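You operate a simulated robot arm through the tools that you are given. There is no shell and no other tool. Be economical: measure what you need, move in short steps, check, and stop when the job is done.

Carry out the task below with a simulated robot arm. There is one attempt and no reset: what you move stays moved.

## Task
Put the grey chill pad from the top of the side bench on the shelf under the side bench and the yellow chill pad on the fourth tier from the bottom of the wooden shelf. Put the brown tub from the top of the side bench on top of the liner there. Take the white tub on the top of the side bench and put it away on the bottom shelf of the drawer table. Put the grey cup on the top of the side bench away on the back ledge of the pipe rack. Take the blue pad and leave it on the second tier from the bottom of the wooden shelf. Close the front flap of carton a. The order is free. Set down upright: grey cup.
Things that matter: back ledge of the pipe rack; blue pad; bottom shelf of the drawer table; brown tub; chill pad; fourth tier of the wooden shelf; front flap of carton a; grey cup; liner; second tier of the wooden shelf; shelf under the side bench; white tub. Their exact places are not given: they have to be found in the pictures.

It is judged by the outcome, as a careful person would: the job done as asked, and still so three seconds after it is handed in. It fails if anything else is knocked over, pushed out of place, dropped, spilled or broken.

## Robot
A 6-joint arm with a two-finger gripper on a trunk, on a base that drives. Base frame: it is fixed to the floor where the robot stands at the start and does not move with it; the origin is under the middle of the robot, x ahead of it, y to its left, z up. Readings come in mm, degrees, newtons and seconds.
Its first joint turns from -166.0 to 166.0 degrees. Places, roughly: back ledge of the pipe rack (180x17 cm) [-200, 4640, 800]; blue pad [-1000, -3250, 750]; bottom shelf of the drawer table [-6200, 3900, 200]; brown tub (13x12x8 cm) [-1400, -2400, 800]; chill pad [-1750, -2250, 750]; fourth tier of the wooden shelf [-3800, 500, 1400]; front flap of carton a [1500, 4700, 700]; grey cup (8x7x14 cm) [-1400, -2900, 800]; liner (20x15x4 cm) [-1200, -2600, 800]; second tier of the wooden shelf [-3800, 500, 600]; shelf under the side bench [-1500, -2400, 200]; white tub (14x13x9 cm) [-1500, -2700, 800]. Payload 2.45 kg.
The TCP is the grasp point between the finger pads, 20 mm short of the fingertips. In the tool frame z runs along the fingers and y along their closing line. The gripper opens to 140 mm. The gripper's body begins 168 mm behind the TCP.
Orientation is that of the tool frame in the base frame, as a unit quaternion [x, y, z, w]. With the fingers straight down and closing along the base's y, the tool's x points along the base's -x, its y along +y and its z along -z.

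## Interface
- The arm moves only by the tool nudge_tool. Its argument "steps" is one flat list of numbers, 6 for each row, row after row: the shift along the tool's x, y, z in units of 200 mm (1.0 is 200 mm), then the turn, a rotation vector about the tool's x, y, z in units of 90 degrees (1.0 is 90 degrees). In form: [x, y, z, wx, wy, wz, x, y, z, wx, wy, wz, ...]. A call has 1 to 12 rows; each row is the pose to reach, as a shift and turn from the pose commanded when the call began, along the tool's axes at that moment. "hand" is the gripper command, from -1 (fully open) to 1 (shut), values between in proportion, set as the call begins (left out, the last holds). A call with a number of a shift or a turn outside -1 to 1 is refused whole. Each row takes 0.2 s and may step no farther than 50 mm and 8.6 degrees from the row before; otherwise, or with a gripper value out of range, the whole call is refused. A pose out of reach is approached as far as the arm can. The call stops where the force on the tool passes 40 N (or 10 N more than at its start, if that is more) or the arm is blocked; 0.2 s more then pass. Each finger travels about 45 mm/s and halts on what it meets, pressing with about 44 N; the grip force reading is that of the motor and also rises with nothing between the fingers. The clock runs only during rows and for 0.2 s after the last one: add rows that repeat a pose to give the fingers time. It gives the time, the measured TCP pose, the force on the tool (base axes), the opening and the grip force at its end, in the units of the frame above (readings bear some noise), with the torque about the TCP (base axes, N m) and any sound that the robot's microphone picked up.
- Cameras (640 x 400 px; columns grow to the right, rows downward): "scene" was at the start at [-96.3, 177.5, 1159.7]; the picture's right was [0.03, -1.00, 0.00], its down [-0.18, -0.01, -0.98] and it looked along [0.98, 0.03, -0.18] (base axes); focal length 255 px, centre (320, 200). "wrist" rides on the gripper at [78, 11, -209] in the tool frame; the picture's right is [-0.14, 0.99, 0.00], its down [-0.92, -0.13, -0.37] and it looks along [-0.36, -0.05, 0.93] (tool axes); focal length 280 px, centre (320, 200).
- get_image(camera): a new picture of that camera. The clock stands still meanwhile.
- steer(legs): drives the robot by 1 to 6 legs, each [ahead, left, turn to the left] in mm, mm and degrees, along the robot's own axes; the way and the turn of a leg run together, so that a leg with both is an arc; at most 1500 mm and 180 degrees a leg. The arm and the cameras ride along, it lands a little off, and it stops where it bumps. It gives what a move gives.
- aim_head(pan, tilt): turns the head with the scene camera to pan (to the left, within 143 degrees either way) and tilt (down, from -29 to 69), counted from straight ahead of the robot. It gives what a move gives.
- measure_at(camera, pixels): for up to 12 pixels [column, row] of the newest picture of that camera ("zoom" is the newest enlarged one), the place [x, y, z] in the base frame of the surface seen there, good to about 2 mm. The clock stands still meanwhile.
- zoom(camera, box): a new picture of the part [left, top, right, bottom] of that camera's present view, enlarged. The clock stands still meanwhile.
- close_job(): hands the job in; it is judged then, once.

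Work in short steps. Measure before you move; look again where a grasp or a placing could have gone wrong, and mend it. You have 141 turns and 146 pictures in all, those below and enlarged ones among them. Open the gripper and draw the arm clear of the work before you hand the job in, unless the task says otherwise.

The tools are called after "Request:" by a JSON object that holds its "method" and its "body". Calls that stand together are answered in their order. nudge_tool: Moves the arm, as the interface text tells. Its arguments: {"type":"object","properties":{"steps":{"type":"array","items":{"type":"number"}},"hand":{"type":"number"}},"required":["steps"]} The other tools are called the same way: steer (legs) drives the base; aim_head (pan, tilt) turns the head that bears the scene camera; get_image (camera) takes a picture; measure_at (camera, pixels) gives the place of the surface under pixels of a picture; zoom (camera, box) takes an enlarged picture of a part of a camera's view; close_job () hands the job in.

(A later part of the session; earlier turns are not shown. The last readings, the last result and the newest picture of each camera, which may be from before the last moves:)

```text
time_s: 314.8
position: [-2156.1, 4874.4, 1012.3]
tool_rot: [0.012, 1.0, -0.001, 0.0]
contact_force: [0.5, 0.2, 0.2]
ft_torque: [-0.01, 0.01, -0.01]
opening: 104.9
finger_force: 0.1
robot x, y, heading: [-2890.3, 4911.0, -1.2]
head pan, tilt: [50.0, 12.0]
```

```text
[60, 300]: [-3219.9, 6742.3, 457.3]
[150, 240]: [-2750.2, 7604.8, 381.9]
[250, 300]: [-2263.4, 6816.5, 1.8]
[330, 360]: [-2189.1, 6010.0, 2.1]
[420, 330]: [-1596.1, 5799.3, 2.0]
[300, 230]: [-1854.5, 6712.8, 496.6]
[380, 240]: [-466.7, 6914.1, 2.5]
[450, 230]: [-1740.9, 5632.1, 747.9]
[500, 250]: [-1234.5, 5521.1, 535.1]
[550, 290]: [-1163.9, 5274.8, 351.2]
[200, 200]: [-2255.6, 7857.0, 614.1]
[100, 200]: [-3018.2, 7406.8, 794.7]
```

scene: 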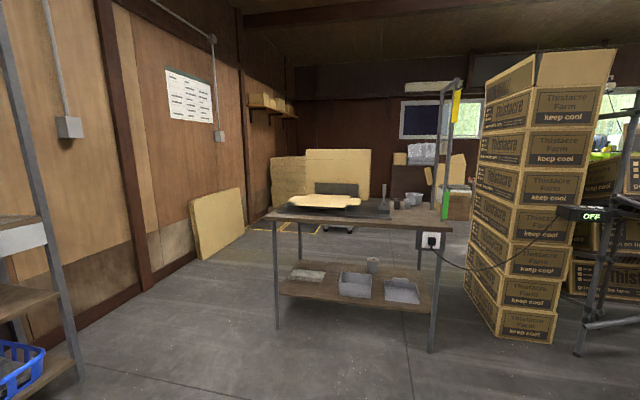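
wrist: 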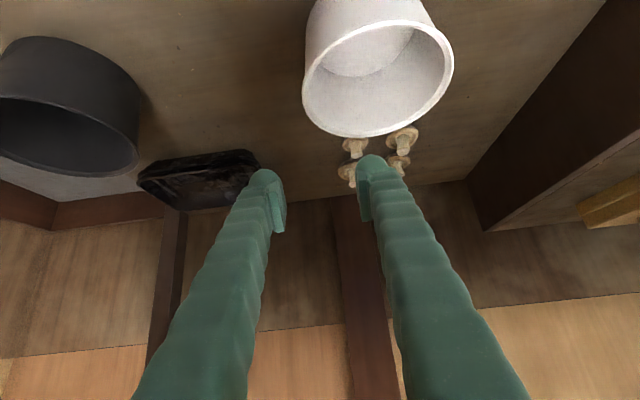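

A ~1.1 m corridor exists left of the table. Drive: up past its left end, then stop and look.

Request:
{"method": "steer", "body": {"legs": [[0, 0, 81.4], [1410, 0, 0], [0, 0, -24.6], [1151, 0, 0]]}}

Request:
{"method": "aim_head", "body": {"pan": -80, "tilt": 12}}

Request:
{"method": "get_image", "body": {"camera": "scene"}}

```text
time_s: 327.9
position: [-2150.1, 6989.3, 1010.6]
tool_rot: [-0.461, 0.887, 0.0, 0.001]
contact_force: [0.0, -0.3, -0.1]
ft_torque: [-0.01, -0.01, 0.0]
opening: 105.2
finger_force: 0.0
robot x, y, heading: [-2589.8, 6394.3, 54.8]
head pan, tilt: [50.0, 12.0]
stopped in leg 4: the robot was blocked; the commanded pose is now the measured one
```

```text
time_s: 330.1
position: [-2150.4, 6989.1, 1010.6]
tool_rot: [-0.461, 0.887, 0.0, 0.001]
contact_force: [0.0, -1.4, -0.3]
ft_torque: [0.0, -0.01, 0.02]
opening: 105.1
finger_force: 0.0
robot x, y, heading: [-2588.1, 6393.5, 54.7]
head pan, tilt: [-80.0, 12.0]
```

```text
55 pictures are left
```

scene: 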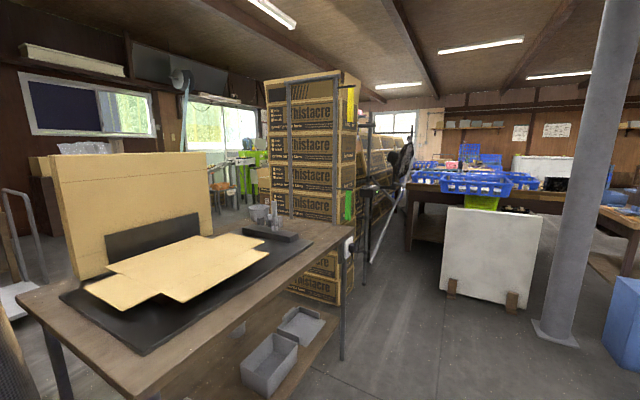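

Blocked right away. Back off 60 mm and look ahead to see by what.

Request:
{"method": "steer", "body": {"legs": [[-60, 0, 0]]}}

Request:
{"method": "aim_head", "body": {"pan": -15, "tilt": 40}}

Request:
{"method": "get_image", "body": {"camera": "scene"}}

Request:
{"method": "measure_at", "body": {"camera": "scene", "pixels": [[320, 200], [320, 300], [450, 250], [200, 250], [100, 300], [320, 100], [150, 150], [450, 120], [550, 250], [500, 350]]}}

```text
time_s: 331.0
position: [-2184.6, 6939.4, 1010.0]
tool_rot: [-0.46, 0.888, -0.001, 0.001]
contact_force: [-0.1, -0.1, 1.0]
ft_torque: [-0.01, 0.0, 0.0]
opening: 105.2
finger_force: 0.1
robot x, y, heading: [-2622.5, 6346.1, 54.7]
head pan, tilt: [-80.0, 12.0]
```

```text
time_s: 332.4
position: [-2184.0, 6938.8, 1012.0]
tool_rot: [-0.46, 0.888, 0.0, 0.0]
contact_force: [-0.8, 0.2, 0.2]
ft_torque: [0.02, 0.02, -0.05]
opening: 105.2
finger_force: 0.1
robot x, y, heading: [-2620.6, 6341.2, 55.0]
head pan, tilt: [-15.0, 40.0]
```

```text
54 pictures are left
```

scene: 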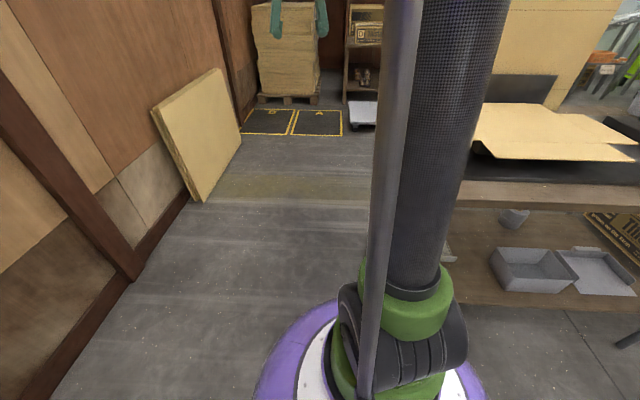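

```text
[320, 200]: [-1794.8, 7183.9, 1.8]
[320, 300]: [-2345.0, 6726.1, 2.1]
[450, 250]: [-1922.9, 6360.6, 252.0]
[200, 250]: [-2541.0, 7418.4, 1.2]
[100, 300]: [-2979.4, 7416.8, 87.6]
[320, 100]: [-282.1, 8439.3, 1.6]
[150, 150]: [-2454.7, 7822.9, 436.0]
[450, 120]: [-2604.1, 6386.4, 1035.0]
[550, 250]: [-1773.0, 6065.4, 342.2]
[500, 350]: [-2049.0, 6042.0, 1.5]
```

The base touched the table's left leg at about (-2248,6361). I take a wider path: left first, then around.

Request:
{"method": "steer", "body": {"legs": [[108, 201, 0], [628, 0, 0], [570, -639, 0], [0, 0, -55]]}}

Request:
{"method": "aim_head", "body": {"pan": -15, "tilt": 15}}

Request:
{"method": "get_image", "body": {"camera": "scene"}}

```text
time_s: 343.8
position: [-771.3, 7136.8, 1012.0]
tool_rot: [0.0, 1.0, -0.001, 0.001]
contact_force: [0.4, -0.2, 0.3]
ft_torque: [0.02, -0.01, 0.01]
opening: 104.7
finger_force: 0.0
robot x, y, heading: [-1512.2, 7152.7, 0.1]
head pan, tilt: [-15.0, 40.0]
```

```text
time_s: 344.7
position: [-769.9, 7136.2, 1011.6]
tool_rot: [-0.001, 1.0, -0.001, 0.0]
contact_force: [-0.1, 0.4, -0.8]
ft_torque: [0.01, 0.0, -0.01]
opening: 105.0
finger_force: 0.1
robot x, y, heading: [-1509.0, 7154.1, -0.2]
head pan, tilt: [-15.0, 15.0]
```

```text
53 pictures are left
```

scene: 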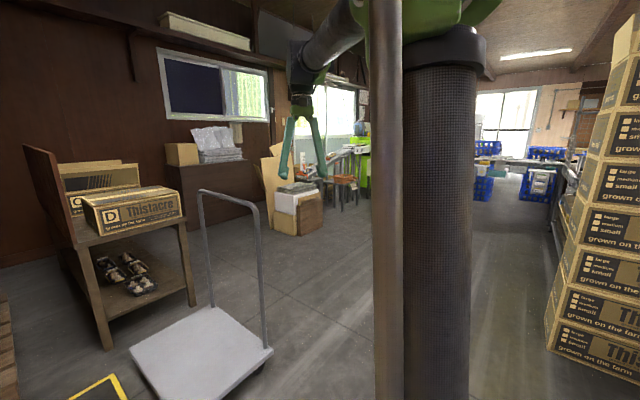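

Past the table. A dolly stands ahead-left; look right (pan -50) to see behind the rack.

Request:
{"method": "aim_head", "body": {"pan": -52, "tilt": 15}}

Request:
{"method": "get_image", "body": {"camera": "scene"}}

Request:
{"method": "measure_at", "body": {"camera": "scene", "pixels": [[60, 250], [100, 200], [150, 250], [200, 230], [250, 260], [300, 300], [180, 180], [330, 320], [400, 360], [250, 180], [20, 300], [220, 205]]}}

```text
time_s: 345.7
position: [-770.9, 7137.1, 1011.2]
tool_rot: [-0.001, 1.0, 0.0, 0.001]
contact_force: [-0.4, -0.2, 0.4]
ft_torque: [0.0, 0.01, -0.01]
opening: 104.7
finger_force: 0.2
robot x, y, heading: [-1514.3, 7151.6, -0.1]
head pan, tilt: [-52.0, 15.0]
```

```text
52 pictures are left
```

scene: 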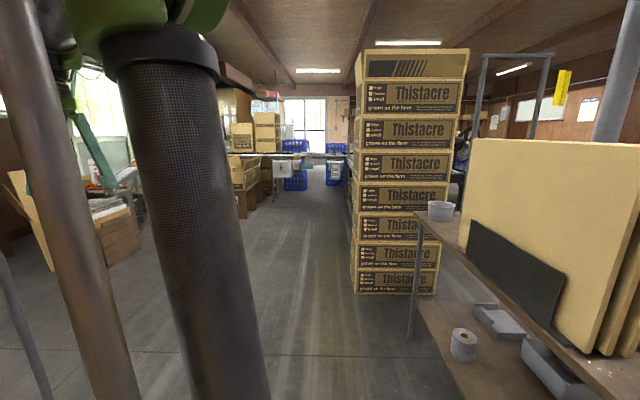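

```text
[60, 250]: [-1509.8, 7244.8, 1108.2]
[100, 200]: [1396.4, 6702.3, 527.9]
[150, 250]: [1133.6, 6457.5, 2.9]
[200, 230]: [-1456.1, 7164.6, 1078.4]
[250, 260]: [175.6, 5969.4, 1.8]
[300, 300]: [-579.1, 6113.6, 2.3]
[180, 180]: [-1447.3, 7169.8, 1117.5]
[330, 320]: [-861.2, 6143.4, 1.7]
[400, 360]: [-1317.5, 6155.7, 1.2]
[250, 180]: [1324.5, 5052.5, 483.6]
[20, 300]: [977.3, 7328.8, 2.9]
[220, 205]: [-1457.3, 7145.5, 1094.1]
```

The aisle behind the rack is clear. Drive to (-300,6450), turn toward it and look.

Request:
{"method": "steer", "body": {"legs": [[1214, -702, 0], [0, 0, -50]]}}

Request:
{"method": "aim_head", "body": {"pan": 0, "tilt": 12}}

Request:
{"method": "get_image", "body": {"camera": "scene"}}

Request:
{"method": "aim_head", "body": {"pan": -45, "tilt": 12}}

Request:
{"method": "get_image", "body": {"camera": "scene"}}

```text
time_s: 354.9
position: [165.2, 5883.5, 1011.6]
tool_rot: [0.421, 0.907, -0.001, 0.0]
contact_force: [0.2, 0.4, 0.4]
ft_torque: [0.0, 0.02, 0.02]
opening: 105.2
finger_force: 0.0
robot x, y, heading: [-296.9, 6462.0, -49.9]
head pan, tilt: [-52.0, 15.0]
```

```text
time_s: 356.2
position: [165.6, 5883.3, 1012.7]
tool_rot: [0.422, 0.907, -0.001, 0.0]
contact_force: [0.5, 0.3, -0.1]
ft_torque: [0.01, 0.01, 0.02]
opening: 104.8
finger_force: 0.1
robot x, y, heading: [-304.3, 6457.8, -49.9]
head pan, tilt: [0.0, 12.0]
```

```text
51 pictures are left
```

scene: 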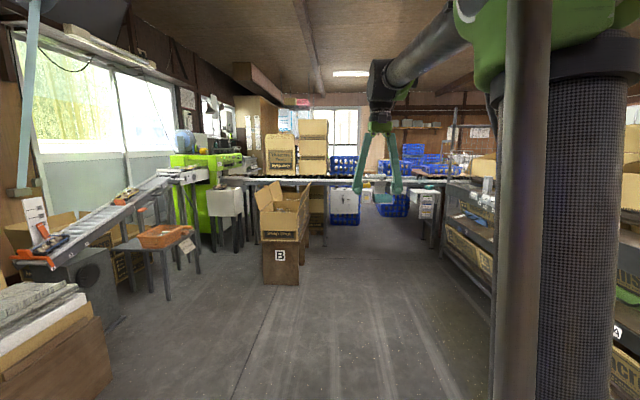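

```text
time_s: 357.3
position: [165.2, 5883.0, 1012.7]
tool_rot: [0.421, 0.907, -0.001, 0.001]
contact_force: [0.3, -0.5, 1.6]
ft_torque: [0.0, 0.01, -0.03]
opening: 104.9
finger_force: 0.1
robot x, y, heading: [-301.3, 6459.8, -49.8]
head pan, tilt: [-45.0, 12.0]
```

```text
50 pictures are left
```

scene: 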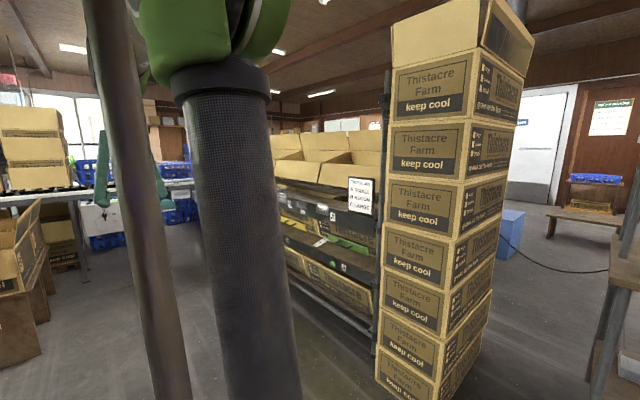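

A carton on a stand marked "B" is visible. Zoom there and read the rack sign.

Request:
{"method": "zoom", "body": {"camera": "scene", "box": [270, 120, 400, 340]}}

Request:
{"method": "aim_head", "body": {"pan": 0, "tilt": 12}}

Request:
{"method": "zoom", "body": {"camera": "scene", "box": [230, 110, 350, 290]}}

Request:
{"method": "get_image", "body": {"camera": "scene"}}

Request:
{"method": "measure_at", "body": {"camera": "scene", "pixels": [[285, 225], [300, 200], [262, 195], [262, 238], [298, 240], [280, 215], [325, 215], [425, 210], [310, 150], [280, 285], [440, 230], [340, 200]]}}

```text
1.82 times, centred on (335, 230) of scene
```

zoom: 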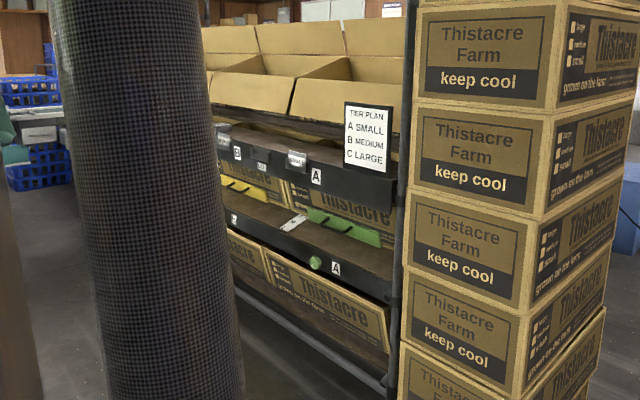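

```text
time_s: 358.4
position: [165.1, 5883.7, 1012.1]
tool_rot: [0.422, 0.907, -0.001, 0.001]
contact_force: [-0.2, -0.6, 0.4]
ft_torque: [0.01, -0.01, 0.02]
opening: 104.9
finger_force: 0.1
robot x, y, heading: [-301.2, 6455.9, -49.9]
head pan, tilt: [0.0, 12.0]
```

```text
2.22 times, centred on (290, 200) of scene
```

zoom: 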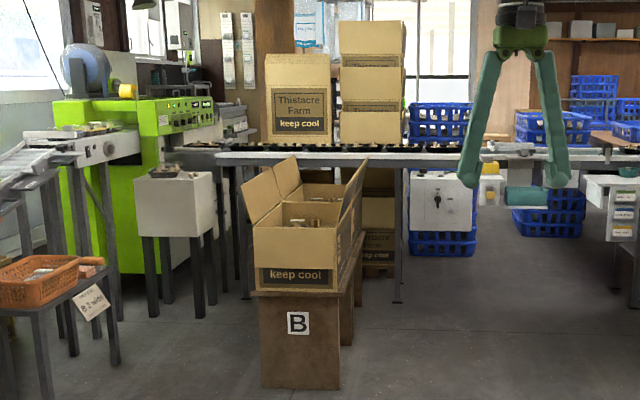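

```text
47 pictures are left
```

scene: 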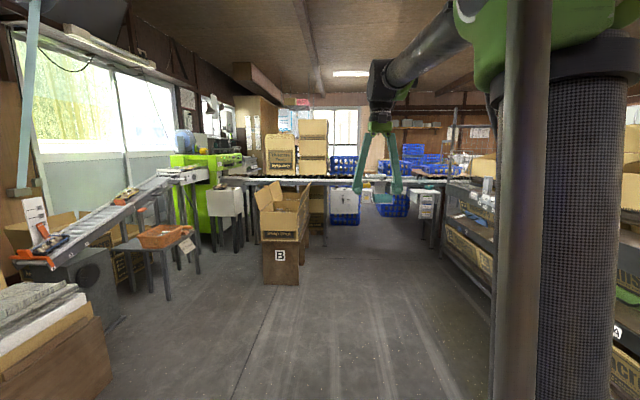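

```text
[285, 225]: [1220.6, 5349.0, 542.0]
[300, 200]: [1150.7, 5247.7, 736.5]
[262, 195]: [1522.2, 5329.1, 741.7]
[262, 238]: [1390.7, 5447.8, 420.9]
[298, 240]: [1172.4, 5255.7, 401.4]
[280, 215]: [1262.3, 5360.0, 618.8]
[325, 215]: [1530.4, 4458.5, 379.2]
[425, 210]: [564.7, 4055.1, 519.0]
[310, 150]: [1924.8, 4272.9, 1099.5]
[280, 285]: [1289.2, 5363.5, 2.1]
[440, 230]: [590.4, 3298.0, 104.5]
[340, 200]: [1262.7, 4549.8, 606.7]
```

Behind carton B (front) stands a second carton, near (1500,4700) — likely "A". Drive into the aisle and look at it from the front.

Request:
{"method": "steer", "body": {"legs": [[0, 0, -7], [1200, -200, 0], [900, -60, 0]]}}

Request:
{"method": "aim_head", "body": {"pan": 75, "tilt": 25}}

Request:
{"method": "get_image", "body": {"camera": "scene"}}

Request:
{"method": "aim_head", "body": {"pan": -75, "tilt": 20}}

Request:
{"method": "get_image", "body": {"camera": "scene"}}

```text
time_s: 369.6
position: [1057.1, 3928.3, 1011.0]
tool_rot: [0.472, 0.882, -0.001, 0.0]
contact_force: [0.0, 0.7, 0.3]
ft_torque: [0.0, 0.01, 0.01]
opening: 104.9
finger_force: 0.1
robot x, y, heading: [659.1, 4552.5, -56.4]
head pan, tilt: [0.0, 12.0]
```

```text
time_s: 371.0
position: [1058.1, 3925.9, 1011.3]
tool_rot: [0.471, 0.882, -0.001, 0.0]
contact_force: [-0.1, 0.7, 0.6]
ft_torque: [0.01, 0.0, 0.0]
opening: 104.9
finger_force: 0.0
robot x, y, heading: [657.3, 4554.4, -56.3]
head pan, tilt: [75.0, 25.0]
```

```text
46 pictures are left
```

scene: 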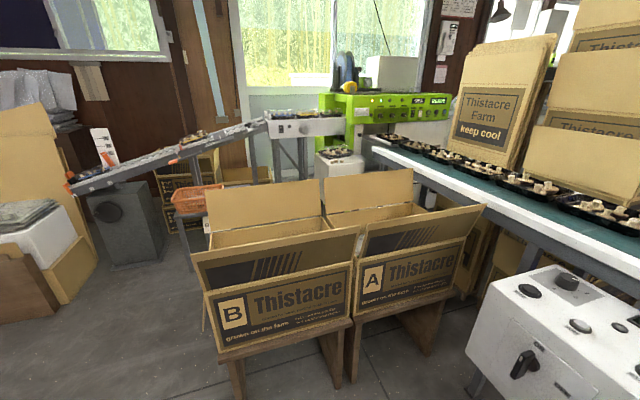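

```text
time_s: 373.4
position: [1057.4, 3927.1, 1011.2]
tool_rot: [0.473, 0.881, -0.002, 0.0]
contact_force: [-0.8, 1.1, -0.6]
ft_torque: [0.01, 0.0, 0.03]
opening: 105.2
finger_force: 0.0
robot x, y, heading: [657.7, 4554.9, -56.2]
head pan, tilt: [-75.0, 20.0]
```

```text
45 pictures are left
```

scene: 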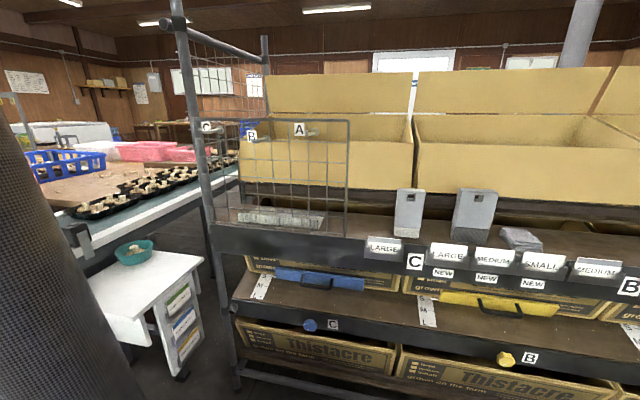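

Ideal view: carton A with its front flap leaning outward, and the ledge with free spots. Zoom in on carton A and measure.

Request:
{"method": "aim_head", "body": {"pan": 75, "tilt": 25}}

Request:
{"method": "zoom", "body": {"camera": "scene", "box": [300, 150, 500, 320]}}

Request:
{"method": "get_image", "body": {"camera": "scene"}}

Request:
{"method": "measure_at", "body": {"camera": "scene", "pixels": [[358, 262], [460, 245], [366, 228], [482, 208], [355, 310], [450, 293], [330, 208], [410, 205], [410, 172], [335, 182], [420, 225], [415, 245]]}}

```text
time_s: 375.7
position: [1058.5, 3927.2, 1011.1]
tool_rot: [0.472, 0.882, 0.0, 0.0]
contact_force: [-0.5, 0.2, -0.2]
ft_torque: [-0.03, -0.01, -0.01]
opening: 104.9
finger_force: 0.2
robot x, y, heading: [660.6, 4549.6, -56.2]
head pan, tilt: [75.0, 25.0]
```

```text
2.35 times, centred on (400, 235) of scene
```

zoom: 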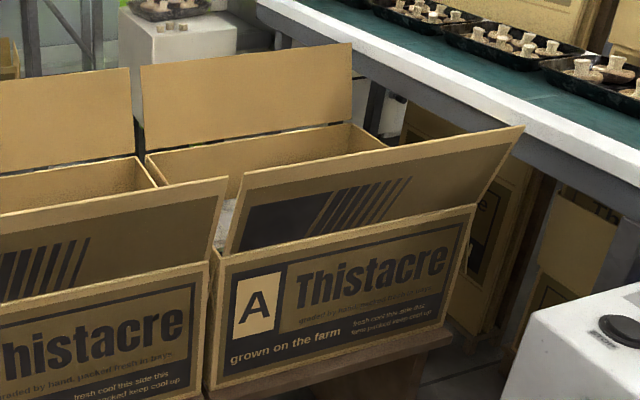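

```text
43 pictures are left
```

scene: 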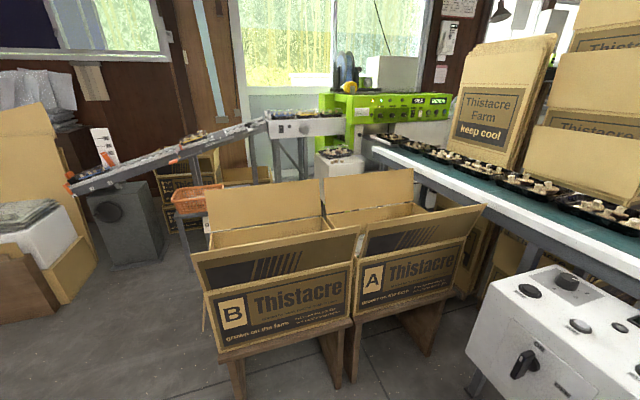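

```text
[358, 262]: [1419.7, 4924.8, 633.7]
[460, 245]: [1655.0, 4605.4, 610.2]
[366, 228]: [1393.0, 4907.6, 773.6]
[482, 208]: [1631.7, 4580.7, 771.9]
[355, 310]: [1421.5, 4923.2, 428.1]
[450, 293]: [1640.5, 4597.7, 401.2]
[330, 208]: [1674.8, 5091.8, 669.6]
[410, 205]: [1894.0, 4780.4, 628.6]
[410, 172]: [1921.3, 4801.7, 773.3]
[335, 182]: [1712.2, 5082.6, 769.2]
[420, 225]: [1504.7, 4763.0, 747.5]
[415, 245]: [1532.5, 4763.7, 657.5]
```

Front hinge of A: (1421,4925)–(1655,4605) at z≈645; flap top z≈772 leaning 33 mm outward. Check the white cabinet's place before moving beside it.

Request:
{"method": "measure_at", "body": {"camera": "scene", "pixels": [[560, 300], [500, 290], [475, 350], [600, 390], [530, 345], [400, 150], [480, 185], [350, 345]]}}

Request:
{"method": "steer", "body": {"legs": [[0, 0, 92.4]]}}

Request:
{"method": "aim_head", "body": {"pan": -25, "tilt": 30}}

Request:
{"method": "get_image", "body": {"camera": "scene"}}

```text
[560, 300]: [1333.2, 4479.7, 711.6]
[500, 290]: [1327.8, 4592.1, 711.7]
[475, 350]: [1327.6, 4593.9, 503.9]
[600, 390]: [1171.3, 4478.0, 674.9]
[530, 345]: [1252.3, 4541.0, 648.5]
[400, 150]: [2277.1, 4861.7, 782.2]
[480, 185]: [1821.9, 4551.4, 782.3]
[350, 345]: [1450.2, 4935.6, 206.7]
```

```text
time_s: 380.1
position: [1262.7, 4982.5, 1011.9]
tool_rot: [-0.315, 0.949, -0.001, 0.001]
contact_force: [0.2, 0.0, 0.1]
ft_torque: [0.01, -0.02, 0.01]
opening: 105.0
finger_force: 0.1
robot x, y, heading: [661.0, 4550.9, 36.9]
head pan, tilt: [75.0, 25.0]
```

```text
time_s: 381.8
position: [1262.8, 4983.0, 1010.4]
tool_rot: [-0.316, 0.949, 0.0, 0.001]
contact_force: [0.2, 0.4, 0.5]
ft_torque: [-0.05, 0.0, -0.02]
opening: 104.8
finger_force: 0.1
robot x, y, heading: [657.6, 4549.9, 36.7]
head pan, tilt: [-25.0, 30.0]
```

```text
42 pictures are left
```

scene: 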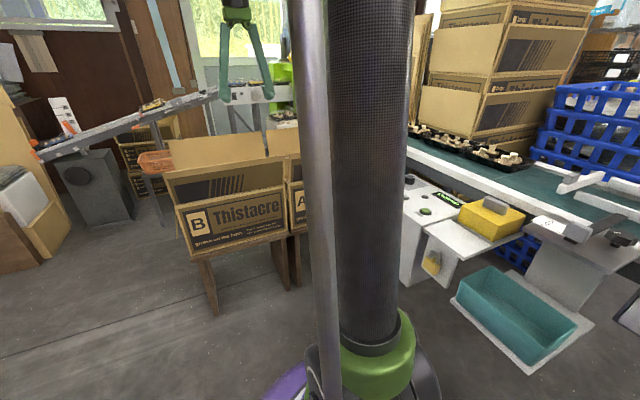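

Cabinet at (1171–1333, 4478–4594) must be avoided. I shift right just 120 mm, and move the (closed) gripper in front of the flap, right 189 mm.

Request:
{"method": "steer", "body": {"legs": [[0, -120, 0]]}}

Request:
{"method": "nudge_tool", "body": {"steps": [0.01, -0.19, 0, 0, 0, 0, 0.02, -0.38, 0, 0, 0, 0, 0.03, -0.57, 0, 0, 0, 0, 0.04, -0.76, 0, 0, 0, 0, 0.05, -0.945, 0, 0, 0, 0], "hand": 1}}

Request:
{"method": "get_image", "body": {"camera": "wrist"}}

```text
time_s: 383.1
position: [1335.4, 4888.3, 1011.7]
tool_rot: [-0.315, 0.949, 0.0, 0.001]
contact_force: [-0.3, 0.7, 0.1]
ft_torque: [-0.02, 0.01, 0.0]
opening: 105.0
finger_force: 0.2
robot x, y, heading: [729.3, 4460.2, 36.9]
head pan, tilt: [-25.0, 30.0]
```

```text
time_s: 384.3
position: [1439.2, 4728.8, 1012.2]
tool_rot: [-0.315, 0.949, 0.0, 0.001]
contact_force: [-0.7, -0.2, -0.1]
ft_torque: [-0.03, 0.0, 0.02]
opening: 0.1
finger_force: 1.8
robot x, y, heading: [733.4, 4457.2, 36.8]
head pan, tilt: [-25.0, 30.0]
```

```text
41 pictures are left
```

wrist: 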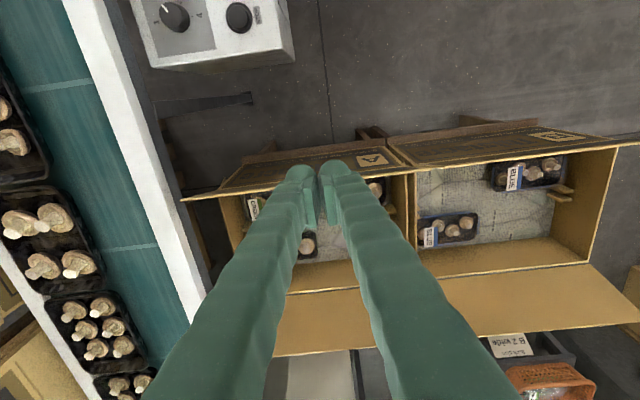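

Position is right in front of the flap. Lower to TCP z≈730.

Request:
{"method": "nudge_tool", "body": {"steps": [0, 0, 0.24, 0, 0, 0, 0, 0, 0.48, 0, 0, 0, 0, 0, 0.72, 0, 0, 0, 0, 0, 0.95, 0, 0, 0]}}

Request:
{"method": "nudge_tool", "body": {"steps": [0, 0, 0.23, 0, 0, 0, 0, 0, 0.46, 0, 0, 0]}}

Request:
{"method": "get_image", "body": {"camera": "wrist"}}

```text
time_s: 385.3
position: [1439.4, 4731.5, 820.7]
tool_rot: [-0.315, 0.949, 0.0, 0.001]
contact_force: [0.3, 0.4, 0.7]
ft_torque: [-0.02, -0.06, 0.0]
opening: 0.1
finger_force: 29.1
robot x, y, heading: [729.6, 4456.3, 36.6]
head pan, tilt: [-25.0, 30.0]
```

```text
time_s: 385.9
position: [1440.6, 4730.9, 729.3]
tool_rot: [-0.315, 0.949, -0.001, 0.002]
contact_force: [-0.1, 0.3, -0.1]
ft_torque: [0.03, -0.03, 0.02]
opening: 0.0
finger_force: 29.1
robot x, y, heading: [734.0, 4459.1, 37.0]
head pan, tilt: [-25.0, 30.0]
```

```text
40 pictures are left
```

wrist: 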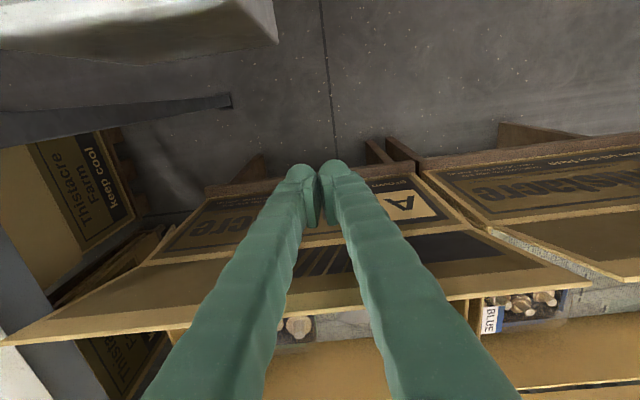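

Now push the flap inward and over: forward 185 mm with a slight descent at the end.

Request:
{"method": "nudge_tool", "body": {"steps": [-0.2, 0, 0, 0, 0, 0, -0.35, 0, 0, 0, 0, 0, -0.5, 0, 0, 0, 0, 0, -0.65, 0, 0, 0, 0, 0, -0.78, 0, 0.03, 0, 0, 0, -0.9, 0, 0.08, 0, 0, 0]}}

Request:
{"method": "get_image", "body": {"camera": "wrist"}}

```text
time_s: 387.3
position: [1585.7, 4838.7, 713.9]
tool_rot: [-0.315, 0.949, 0.0, 0.0]
contact_force: [-0.3, -1.1, 0.0]
ft_torque: [-0.01, -0.02, -0.01]
opening: 0.2
finger_force: 29.9
robot x, y, heading: [735.1, 4452.6, 36.7]
head pan, tilt: [-25.0, 30.0]
```

```text
39 pictures are left
```

wrist: 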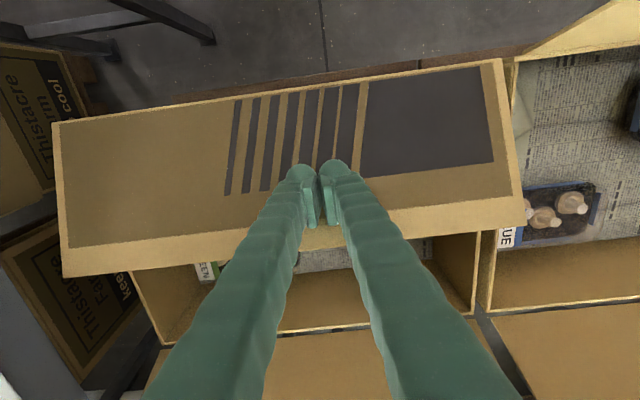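

The flap has folded over. Measure its slope.

Request:
{"method": "measure_at", "body": {"camera": "wrist", "pixels": [[200, 110], [200, 220], [430, 90], [450, 200], [100, 235], [150, 270], [250, 100]]}}

```text
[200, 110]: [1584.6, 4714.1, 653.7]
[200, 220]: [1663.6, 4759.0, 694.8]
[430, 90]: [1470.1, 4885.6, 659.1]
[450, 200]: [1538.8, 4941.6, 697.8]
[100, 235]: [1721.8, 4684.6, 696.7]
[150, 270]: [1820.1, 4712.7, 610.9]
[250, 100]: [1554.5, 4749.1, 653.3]
```

About 25° still open. Press down ~42 mm.

Request:
{"method": "nudge_tool", "body": {"steps": [-0.03, 0, 0.08, 0, 0, 0, -0.05, 0, 0.16, 0, 0, 0, -0.05, 0, 0.21, 0, 0, 0, -0.05, 0, 0.225, 0, 0, 0]}}

Request:
{"method": "get_image", "body": {"camera": "wrist"}}

Request:
{"method": "measure_at", "body": {"camera": "wrist", "pixels": [[200, 110], [200, 200], [430, 90], [430, 180], [250, 100], [250, 160]]}}

```text
time_s: 388.3
position: [1592.6, 4844.7, 669.4]
tool_rot: [-0.316, 0.949, -0.001, 0.002]
contact_force: [2.2, 1.7, 9.6]
ft_torque: [0.02, -0.02, -0.05]
opening: 6.3
finger_force: 29.4
robot x, y, heading: [734.8, 4455.2, 36.7]
head pan, tilt: [-25.0, 30.0]
```

```text
38 pictures are left
```

wrist: 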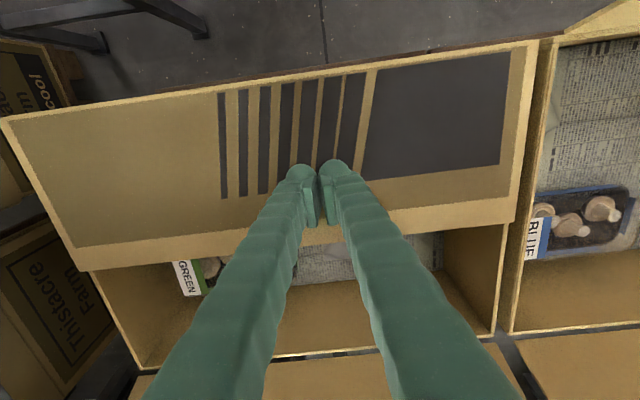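

```text
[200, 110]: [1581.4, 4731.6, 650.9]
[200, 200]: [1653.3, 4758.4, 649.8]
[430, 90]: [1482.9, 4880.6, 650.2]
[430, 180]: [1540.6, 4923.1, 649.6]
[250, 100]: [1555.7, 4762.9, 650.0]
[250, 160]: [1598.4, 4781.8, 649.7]
```

Flap is flat now (z≈650). Lift off and verify it stays.

Request:
{"method": "nudge_tool", "body": {"steps": [0, 0, -0.2, 0, 0, 0, 0, 0, -0.4, 0, 0, 0, 0, 0, -0.6, 0, 0, 0, 0, 0, -0.8, 0, 0, 0, 0, 0, -1.0, 0, 0, 0]}}

Request:
{"method": "get_image", "body": {"camera": "wrist"}}

Request:
{"method": "measure_at", "body": {"camera": "wrist", "pixels": [[300, 100], [300, 150], [200, 140], [380, 130], [250, 120], [370, 100]]}}

```text
time_s: 389.5
position: [1591.0, 4844.4, 869.0]
tool_rot: [-0.316, 0.949, -0.001, 0.001]
contact_force: [-1.3, -0.1, 0.1]
ft_torque: [-0.04, 0.0, -0.01]
opening: 0.0
finger_force: 29.1
robot x, y, heading: [732.6, 4455.2, 36.8]
head pan, tilt: [-25.0, 30.0]
```

```text
37 pictures are left
```

wrist: 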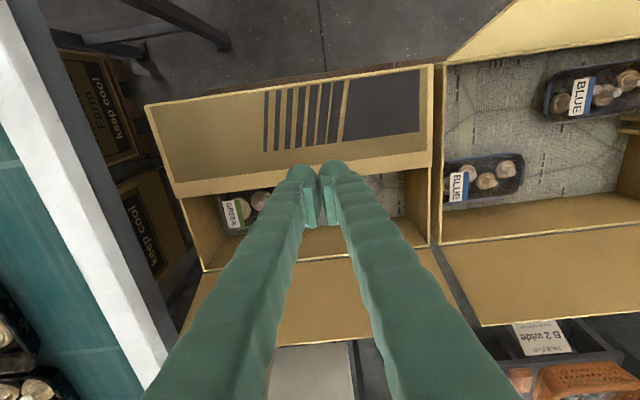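

```text
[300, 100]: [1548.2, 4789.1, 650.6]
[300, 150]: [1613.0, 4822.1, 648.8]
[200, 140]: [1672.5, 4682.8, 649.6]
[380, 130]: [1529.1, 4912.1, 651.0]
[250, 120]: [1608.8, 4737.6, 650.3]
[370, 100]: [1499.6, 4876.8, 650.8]
```

Flap A stays closed. Now study the ledge from here (pan 143).

Request:
{"method": "nudge_tool", "body": {"steps": [0.2, 0.1, -0.15, 0, 0, 0, 0.4, 0.2, -0.3, 0, 0, 0, 0.6, 0.35, -0.45, 0, 0, 0, 0.8, 0.5, -0.55, 0, 0, 0, 1.0, 0.6, -0.65, 0, 0, 0]}}

Request:
{"method": "steer", "body": {"legs": [[0, 0, 125]]}}

Request:
{"method": "aim_head", "body": {"pan": 45, "tilt": 22}}

Request:
{"method": "get_image", "body": {"camera": "scene"}}

```text
refused: row 1 steps farther than a row can; nothing moved
```

```text
time_s: 394.5
position: [-27.1, 5017.5, 868.8]
tool_rot: [0.978, -0.208, -0.001, -0.002]
contact_force: [-0.6, 1.0, 0.6]
ft_torque: [-0.02, -0.04, 0.01]
opening: 0.2
finger_force: 29.8
robot x, y, heading: [730.3, 4453.6, 155.9]
head pan, tilt: [-25.0, 30.0]
stopped in leg 1: the robot was blocked; the commanded pose is now the measured one
```

```text
time_s: 395.9
position: [-27.7, 5016.7, 868.6]
tool_rot: [0.978, -0.209, 0.0, -0.001]
contact_force: [0.6, 0.3, 0.6]
ft_torque: [0.02, 0.01, 0.01]
opening: 0.0
finger_force: 29.4
robot x, y, heading: [729.2, 4452.6, 155.9]
head pan, tilt: [45.0, 22.0]
```

```text
36 pictures are left
```

scene: 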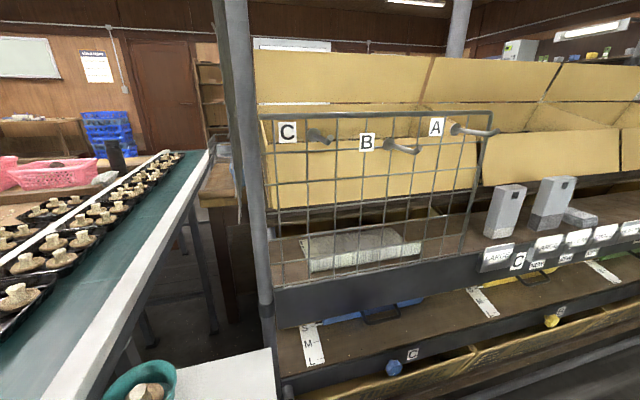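

The retract was refused (my step too long) so the extended arm met something while turning. Look with both cameras at what it touched.

Request:
{"method": "get_image", "body": {"camera": "wrist"}}

Request:
{"method": "aim_head", "body": {"pan": -5, "tilt": 20}}

Request:
{"method": "get_image", "body": {"camera": "scene"}}

```text
35 pictures are left
```

wrist: 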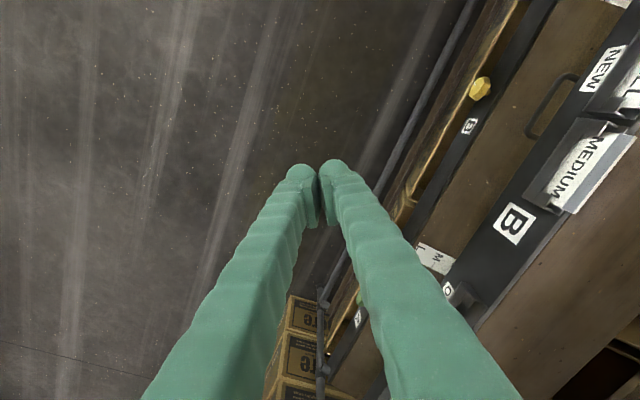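

```text
time_s: 397.1
position: [-27.7, 5016.3, 868.2]
tool_rot: [0.978, -0.208, -0.001, -0.001]
contact_force: [-0.2, 0.5, 0.3]
ft_torque: [0.01, 0.0, -0.02]
opening: 0.0
finger_force: 29.5
robot x, y, heading: [730.3, 4458.1, 155.9]
head pan, tilt: [-5.0, 20.0]
```

```text
34 pictures are left
```

scene: 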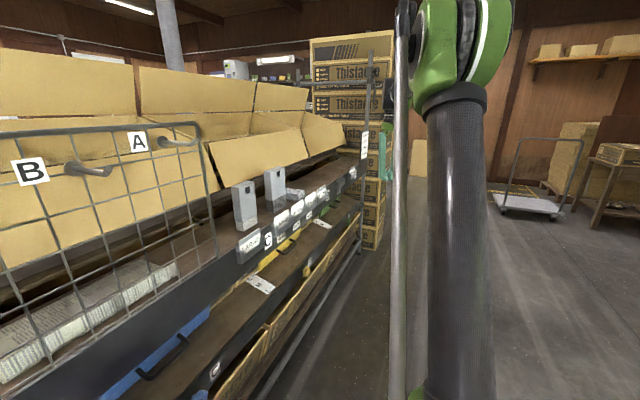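

Nothing displaced that I can see; fingers are clear of the rack edge. Turn back 12°, then raise and retract the arm.

Request:
{"method": "steer", "body": {"legs": [[0, 0, -12]]}}

Request:
{"method": "nudge_tool", "body": {"steps": [0, 0, -0.24, 0, 0, 0, 0, 0, -0.48, 0, 0, 0, 0, 0, -0.72, 0, 0, 0, 0.2, 0, -0.8, 0, 0, 0, 0.4, 0, -0.85, 0, 0, 0, 0.6, 0, -0.9, 0, 0, 0, 0.8, 0, -0.9, 0, 0, 0, 1.0, 0, -0.9, 0, 0, 0], "hand": -0.3}}

Request:
{"method": "aim_head", "body": {"pan": 65, "tilt": 22}}

Request:
{"method": "get_image", "body": {"camera": "scene"}}

```text
time_s: 398.3
position: [106.3, 5163.2, 869.4]
tool_rot: [0.951, -0.31, 0.0, -0.001]
contact_force: [0.3, 0.5, -1.0]
ft_torque: [-0.03, 0.0, 0.0]
opening: 0.0
finger_force: 29.4
robot x, y, heading: [727.8, 4454.9, 143.9]
head pan, tilt: [-5.0, 20.0]
```

```text
time_s: 400.1
position: [267.7, 5045.5, 1048.6]
tool_rot: [0.951, -0.31, 0.0, -0.001]
contact_force: [-0.5, 0.6, -0.6]
ft_torque: [-0.04, -0.04, 0.04]
opening: 90.7
finger_force: 0.1
robot x, y, heading: [730.7, 4456.4, 144.0]
head pan, tilt: [-5.0, 20.0]
```

```text
time_s: 401.5
position: [266.6, 5044.1, 1049.5]
tool_rot: [0.951, -0.309, -0.001, -0.001]
contact_force: [0.5, 0.8, -0.6]
ft_torque: [-0.04, -0.01, -0.01]
opening: 91.0
finger_force: 0.0
robot x, y, heading: [730.9, 4453.6, 144.1]
head pan, tilt: [65.0, 22.0]
```

```text
33 pictures are left
```

scene: 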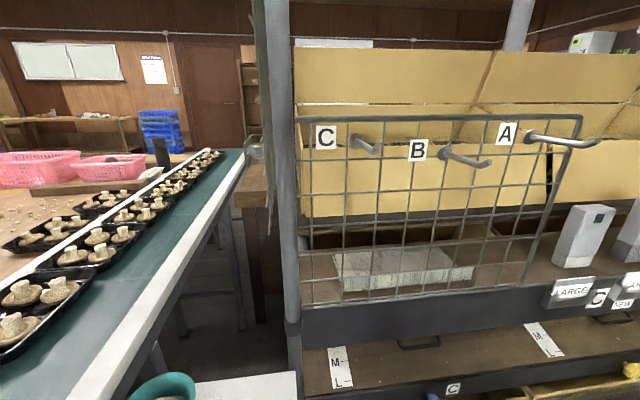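

Pan right to see the rest of the ledge.

Request:
{"method": "aim_head", "body": {"pan": 28, "tilt": 18}}

Request:
{"method": "zoom", "body": {"camera": "scene", "box": [180, 120, 440, 290]}}

Request:
{"method": "get_image", "body": {"camera": "scene"}}

```text
time_s: 402.5
position: [266.6, 5045.0, 1048.1]
tool_rot: [0.951, -0.31, -0.001, 0.0]
contact_force: [0.4, -0.5, 0.8]
ft_torque: [0.01, 0.0, 0.0]
opening: 91.1
finger_force: 0.0
robot x, y, heading: [728.6, 4458.5, 144.0]
head pan, tilt: [28.0, 18.0]
```

```text
2.35 times, centred on (310, 205) of scene
```

zoom: 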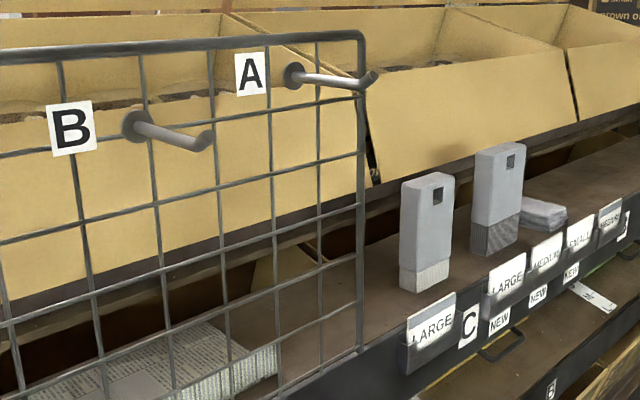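

```text
31 pictures are left
```

scene: 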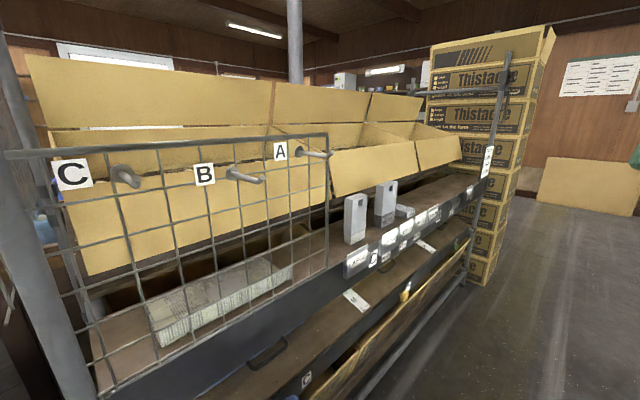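

The ledge's right half (around (440,197)) is free. Measure it.

Request:
{"method": "measure_at", "body": {"camera": "scene", "pixels": [[440, 197], [460, 185], [425, 205], [450, 203], [425, 190], [408, 212], [487, 160], [475, 185], [345, 230], [450, 155], [400, 175], [330, 250]]}}

Request:
{"method": "zoom", "body": {"camera": "scene", "box": [370, 120, 510, 260]}}

```text
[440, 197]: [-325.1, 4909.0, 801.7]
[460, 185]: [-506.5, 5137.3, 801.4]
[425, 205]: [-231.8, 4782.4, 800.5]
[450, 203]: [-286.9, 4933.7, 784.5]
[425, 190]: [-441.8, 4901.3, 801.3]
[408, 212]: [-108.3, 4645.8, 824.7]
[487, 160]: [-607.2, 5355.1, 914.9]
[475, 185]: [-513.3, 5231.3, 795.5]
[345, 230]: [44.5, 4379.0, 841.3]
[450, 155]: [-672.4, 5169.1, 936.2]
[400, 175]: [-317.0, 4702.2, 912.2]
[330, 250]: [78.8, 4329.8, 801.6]
```

```text
2.86 times, centred on (440, 190) of scene
```

zoom: 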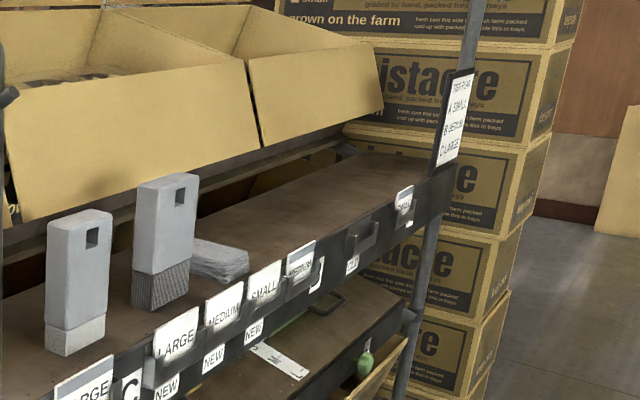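

Ledge z=801.5; target spot for the cup ≈(-370,4930). Now return to the bench along the known route (first half).

Request:
{"method": "steer", "body": {"legs": [[1002, -503, 0], [1002, -503, 0], [0, 0, -144], [-1214, 702, 0], [0, 0, 55], [-570, 639, 0]]}}

```text
time_s: 432.6
position: [-1757.1, 7522.9, 1048.6]
tool_rot: [-0.457, 0.889, 0.001, 0.002]
contact_force: [-0.1, 0.3, -0.7]
ft_torque: [0.01, -0.01, 0.0]
opening: 91.1
finger_force: 0.0
robot x, y, heading: [-2339.4, 7055.0, 54.4]
head pan, tilt: [28.0, 18.0]
```

Continue: around the table, turn to -145.5°, and toward the stool's west side.

Request:
{"method": "steer", "body": {"legs": [[-639, 16, 0], [-679, -378, 0], [-679, -378, 0], [0, 0, 160.1], [772, -288, 0], [772, -288, 0]]}}

```text
time_s: 458.4
position: [-5231.4, 4384.5, 1048.1]
tool_rot: [0.957, 0.291, -0.001, -0.001]
contact_force: [-0.1, 0.5, 0.2]
ft_torque: [-0.01, 0.04, -0.01]
opening: 91.1
finger_force: 0.1
robot x, y, heading: [-4521.6, 4619.0, -146.0]
head pan, tilt: [28.0, 18.0]
```

Request:
{"method": "steer", "body": {"legs": [[732, 856, 0], [-365, 1207, 0], [-365, 1207, 0], [0, 1485, 0], [0, 1485, 0], [0, 1485, 0]]}}

Request:
{"method": "aim_head", "body": {"pan": 0, "tilt": 25}}

```text
time_s: 497.0
position: [-973.5, -2081.8, 1048.8]
tool_rot: [0.958, 0.287, -0.001, 0.0]
contact_force: [-0.5, 0.1, 0.8]
ft_torque: [0.03, -0.02, 0.0]
opening: 90.9
finger_force: 0.0
robot x, y, heading: [-256.3, -1858.1, -147.0]
head pan, tilt: [28.0, 18.0]
```

```text
time_s: 497.9
position: [-972.7, -2083.8, 1049.7]
tool_rot: [0.958, 0.287, -0.002, 0.0]
contact_force: [-1.0, 0.2, 0.9]
ft_torque: [-0.01, -0.02, -0.06]
opening: 91.1
finger_force: 0.0
robot x, y, heading: [-259.3, -1854.3, -146.7]
head pan, tilt: [0.0, 25.0]
```

Drive to the cup and look.

Request:
{"method": "steer", "body": {"legs": [[554, 314, 1.5]]}}

Request:
{"method": "get_image", "body": {"camera": "wrist"}}

Request:
{"method": "zoom", "body": {"camera": "scene", "box": [240, 100, 400, 220]}}

```text
time_s: 501.5
position: [-1247.3, -2670.5, 1048.9]
tool_rot: [0.954, 0.3, -0.001, 0.0]
contact_force: [0.9, 0.0, -0.2]
ft_torque: [0.01, 0.02, -0.01]
opening: 91.1
finger_force: 0.0
robot x, y, heading: [-541.9, -2426.2, -145.0]
head pan, tilt: [0.0, 25.0]
```

```text
29 pictures are left
```

wrist: 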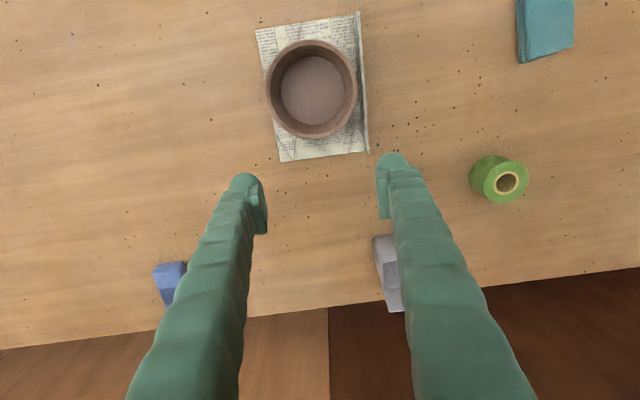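

```text
3.33 times, centred on (320, 160) of scene
```

zoom: 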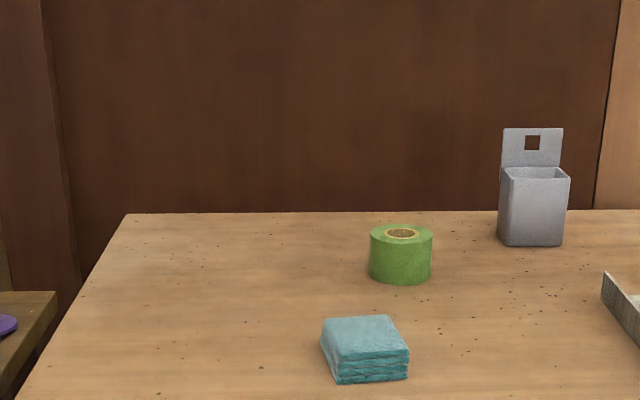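

Measure the cup's corners.

Request:
{"method": "measure_at", "body": {"camera": "zoom", "pixels": [[512, 185], [566, 185], [512, 235], [558, 238], [506, 132], [558, 132], [540, 210], [502, 200], [540, 160], [568, 200]]}}

```text
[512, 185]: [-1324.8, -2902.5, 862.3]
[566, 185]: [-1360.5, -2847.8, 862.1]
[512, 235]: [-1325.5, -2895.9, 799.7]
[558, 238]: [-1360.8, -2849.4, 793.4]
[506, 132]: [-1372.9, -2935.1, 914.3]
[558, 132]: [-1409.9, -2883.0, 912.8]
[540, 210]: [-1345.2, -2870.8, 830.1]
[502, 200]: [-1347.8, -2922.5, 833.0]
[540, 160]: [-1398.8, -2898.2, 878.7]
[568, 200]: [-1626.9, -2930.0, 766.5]
```

Cup centre ≈(-1367,-2892), faces aligned with my heading, body top z≈870. Move above it, opening to 120 mm.

Request:
{"method": "nudge_tool", "body": {"steps": [-0.2, 0.113, 0, 0, 0, 0, -0.4, 0.226, 0, 0, 0, 0, -0.6, 0.338, 0, 0, 0, 0, -0.8, 0.451, 0, 0, 0, 0, -1.0, 0.563, 0, 0, 0, 0, -1.0, 0.563, 0.15, 0, 0, 0], "hand": -0.71}}

Request:
{"method": "get_image", "body": {"camera": "wrist"}}

```text
time_s: 502.9
position: [-1345.7, -2879.1, 1019.4]
tool_rot: [0.954, 0.299, -0.002, -0.001]
contact_force: [-0.2, 0.0, 0.4]
ft_torque: [0.01, 0.01, 0.01]
opening: 119.8
finger_force: 0.0
robot x, y, heading: [-541.2, -2424.3, -145.2]
head pan, tilt: [0.0, 25.0]
```

```text
27 pictures are left
```

wrist: 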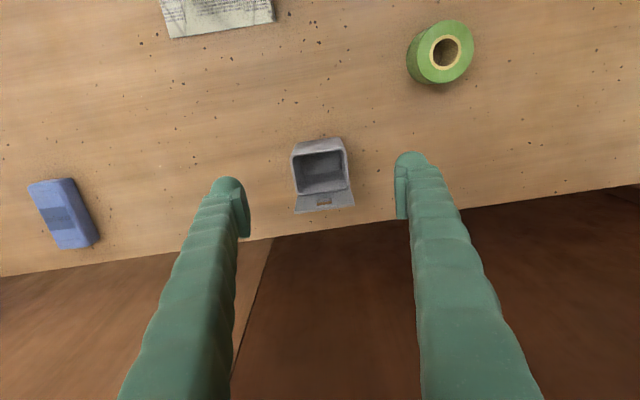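

Request:
{"method": "measure_at", "body": {"camera": "wrist", "pixels": [[293, 152], [346, 147], [320, 140], [297, 190], [350, 185], [325, 203], [320, 195]]}}

```text
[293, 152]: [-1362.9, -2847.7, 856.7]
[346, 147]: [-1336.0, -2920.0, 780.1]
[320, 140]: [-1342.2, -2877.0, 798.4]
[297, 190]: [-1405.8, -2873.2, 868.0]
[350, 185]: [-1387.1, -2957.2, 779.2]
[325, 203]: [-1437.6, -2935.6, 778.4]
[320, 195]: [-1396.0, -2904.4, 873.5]
```

Centre confirmed (-1366,-2891). Descend to z 838 and close.

Request:
{"method": "nudge_tool", "body": {"steps": [-0.12, -0.009, 0, 0, 0, 0, -0.12, -0.009, 0.23, 0, 0, 0, -0.12, -0.009, 0.46, 0, 0, 0, -0.12, -0.009, 0.69, 0, 0, 0, -0.12, -0.009, 0.905, 0, 0, 0]}}

Request:
{"method": "nudge_tool", "body": {"steps": [0, 0, 0, 0, 0, 0, 0, 0, 0, 0, 0, 0, 0, 0, 0, 0, 0, 0, 0, 0, 0, 0, 0, 0, 0, 0, 0, 0, 0, 0], "hand": 1}}

Request:
{"method": "get_image", "body": {"camera": "wrist"}}

```text
time_s: 504.1
position: [-1366.5, -2892.3, 837.8]
tool_rot: [0.954, 0.3, -0.001, 0.0]
contact_force: [-0.6, 0.5, -0.5]
ft_torque: [-0.02, 0.04, 0.0]
opening: 119.8
finger_force: 0.0
robot x, y, heading: [-539.2, -2427.6, -145.2]
head pan, tilt: [0.0, 25.0]
```

```text
time_s: 505.3
position: [-1365.4, -2891.7, 837.5]
tool_rot: [0.954, 0.3, -0.001, 0.0]
contact_force: [1.2, -0.6, -0.4]
ft_torque: [0.04, -0.02, -0.01]
opening: 80.3
finger_force: 44.2
robot x, y, heading: [-540.7, -2426.9, -144.9]
head pan, tilt: [0.0, 25.0]
```

```text
26 pictures are left
```

wrist: 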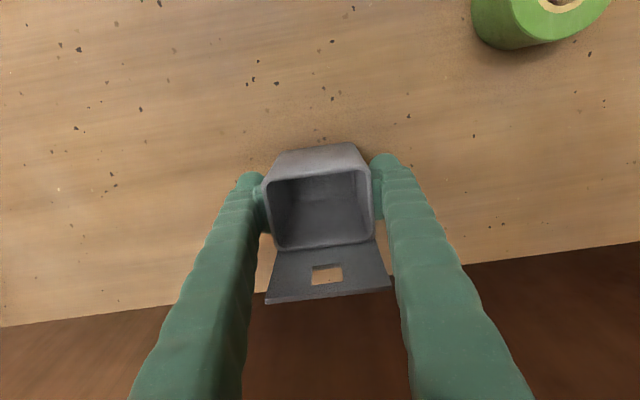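

Gripped firmly at 80 mm. Lift 200 mm and retract.

Request:
{"method": "nudge_tool", "body": {"steps": [0, 0, -0.2, 0, 0, 0, 0, 0, -0.4, 0, 0, 0, 0, 0, -0.6, 0, 0, 0, 0, 0, -0.8, 0, 0, 0, 0, 0, -1.0, 0, 0, 0]}}

Request:
{"method": "nudge_tool", "body": {"steps": [0.24, 0, 0, 0, 0, 0, 0.48, 0, 0, 0, 0, 0, 0.72, 0, 0, 0, 0, 0, 0.95, 0, -0.1, 0, 0, 0, 0.95, 0, -0.3, 0, 0, 0]}}

Request:
{"method": "get_image", "body": {"camera": "wrist"}}

```text
time_s: 506.5
position: [-1364.4, -2891.1, 1038.6]
tool_rot: [0.954, 0.299, -0.001, 0.0]
contact_force: [0.4, 0.5, -1.1]
ft_torque: [-0.01, 0.02, -0.02]
opening: 80.3
finger_force: 43.7
robot x, y, heading: [-538.2, -2426.3, -145.0]
head pan, tilt: [0.0, 25.0]
```

```text
refused: row 4 steps farther than a row can; nothing moved
```

```text
25 pictures are left
```

wrist: 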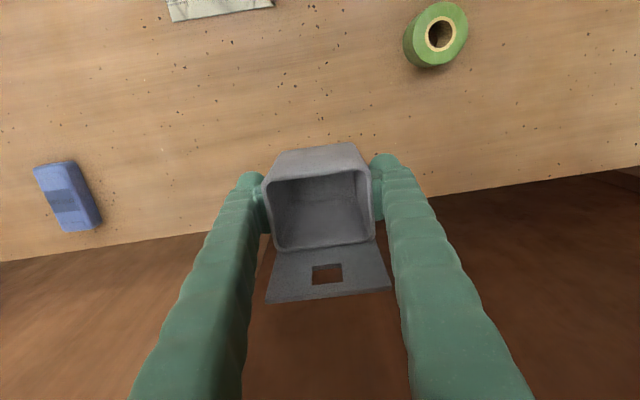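

Resend the retract with valid steps.

Request:
{"method": "nudge_tool", "body": {"steps": [0.2, 0, -0.05, 0, 0, 0, 0.4, 0, -0.1, 0, 0, 0, 0.6, 0, -0.15, 0, 0, 0, 0.8, 0, -0.2, 0, 0, 0, 0.98, 0, -0.25, 0, 0, 0]}}

```text
time_s: 507.7
position: [-1205.4, -2778.3, 1086.7]
tool_rot: [0.954, 0.299, -0.001, 0.0]
contact_force: [0.4, 0.4, -0.6]
ft_torque: [0.07, -0.09, 0.0]
opening: 80.0
finger_force: 44.0
robot x, y, heading: [-540.6, -2424.9, -145.2]
head pan, tilt: [0.0, 25.0]
```

Drive the return route, first part.

Request:
{"method": "steer", "body": {"legs": [[-637, -328, 0], [-25, -1485, 0], [-25, -1485, 0], [-25, -1485, 0], [346, -1213, 0], [346, -1213, 0]]}}

```text
time_s: 544.4
position: [-5336.7, 3110.0, 1087.5]
tool_rot: [0.951, 0.308, -0.001, -0.001]
contact_force: [0.1, 0.1, -1.9]
ft_torque: [0.02, -0.02, -0.03]
opening: 80.0
finger_force: 44.4
robot x, y, heading: [-4675.9, 3475.1, -144.1]
head pan, tilt: [0.0, 25.0]
```

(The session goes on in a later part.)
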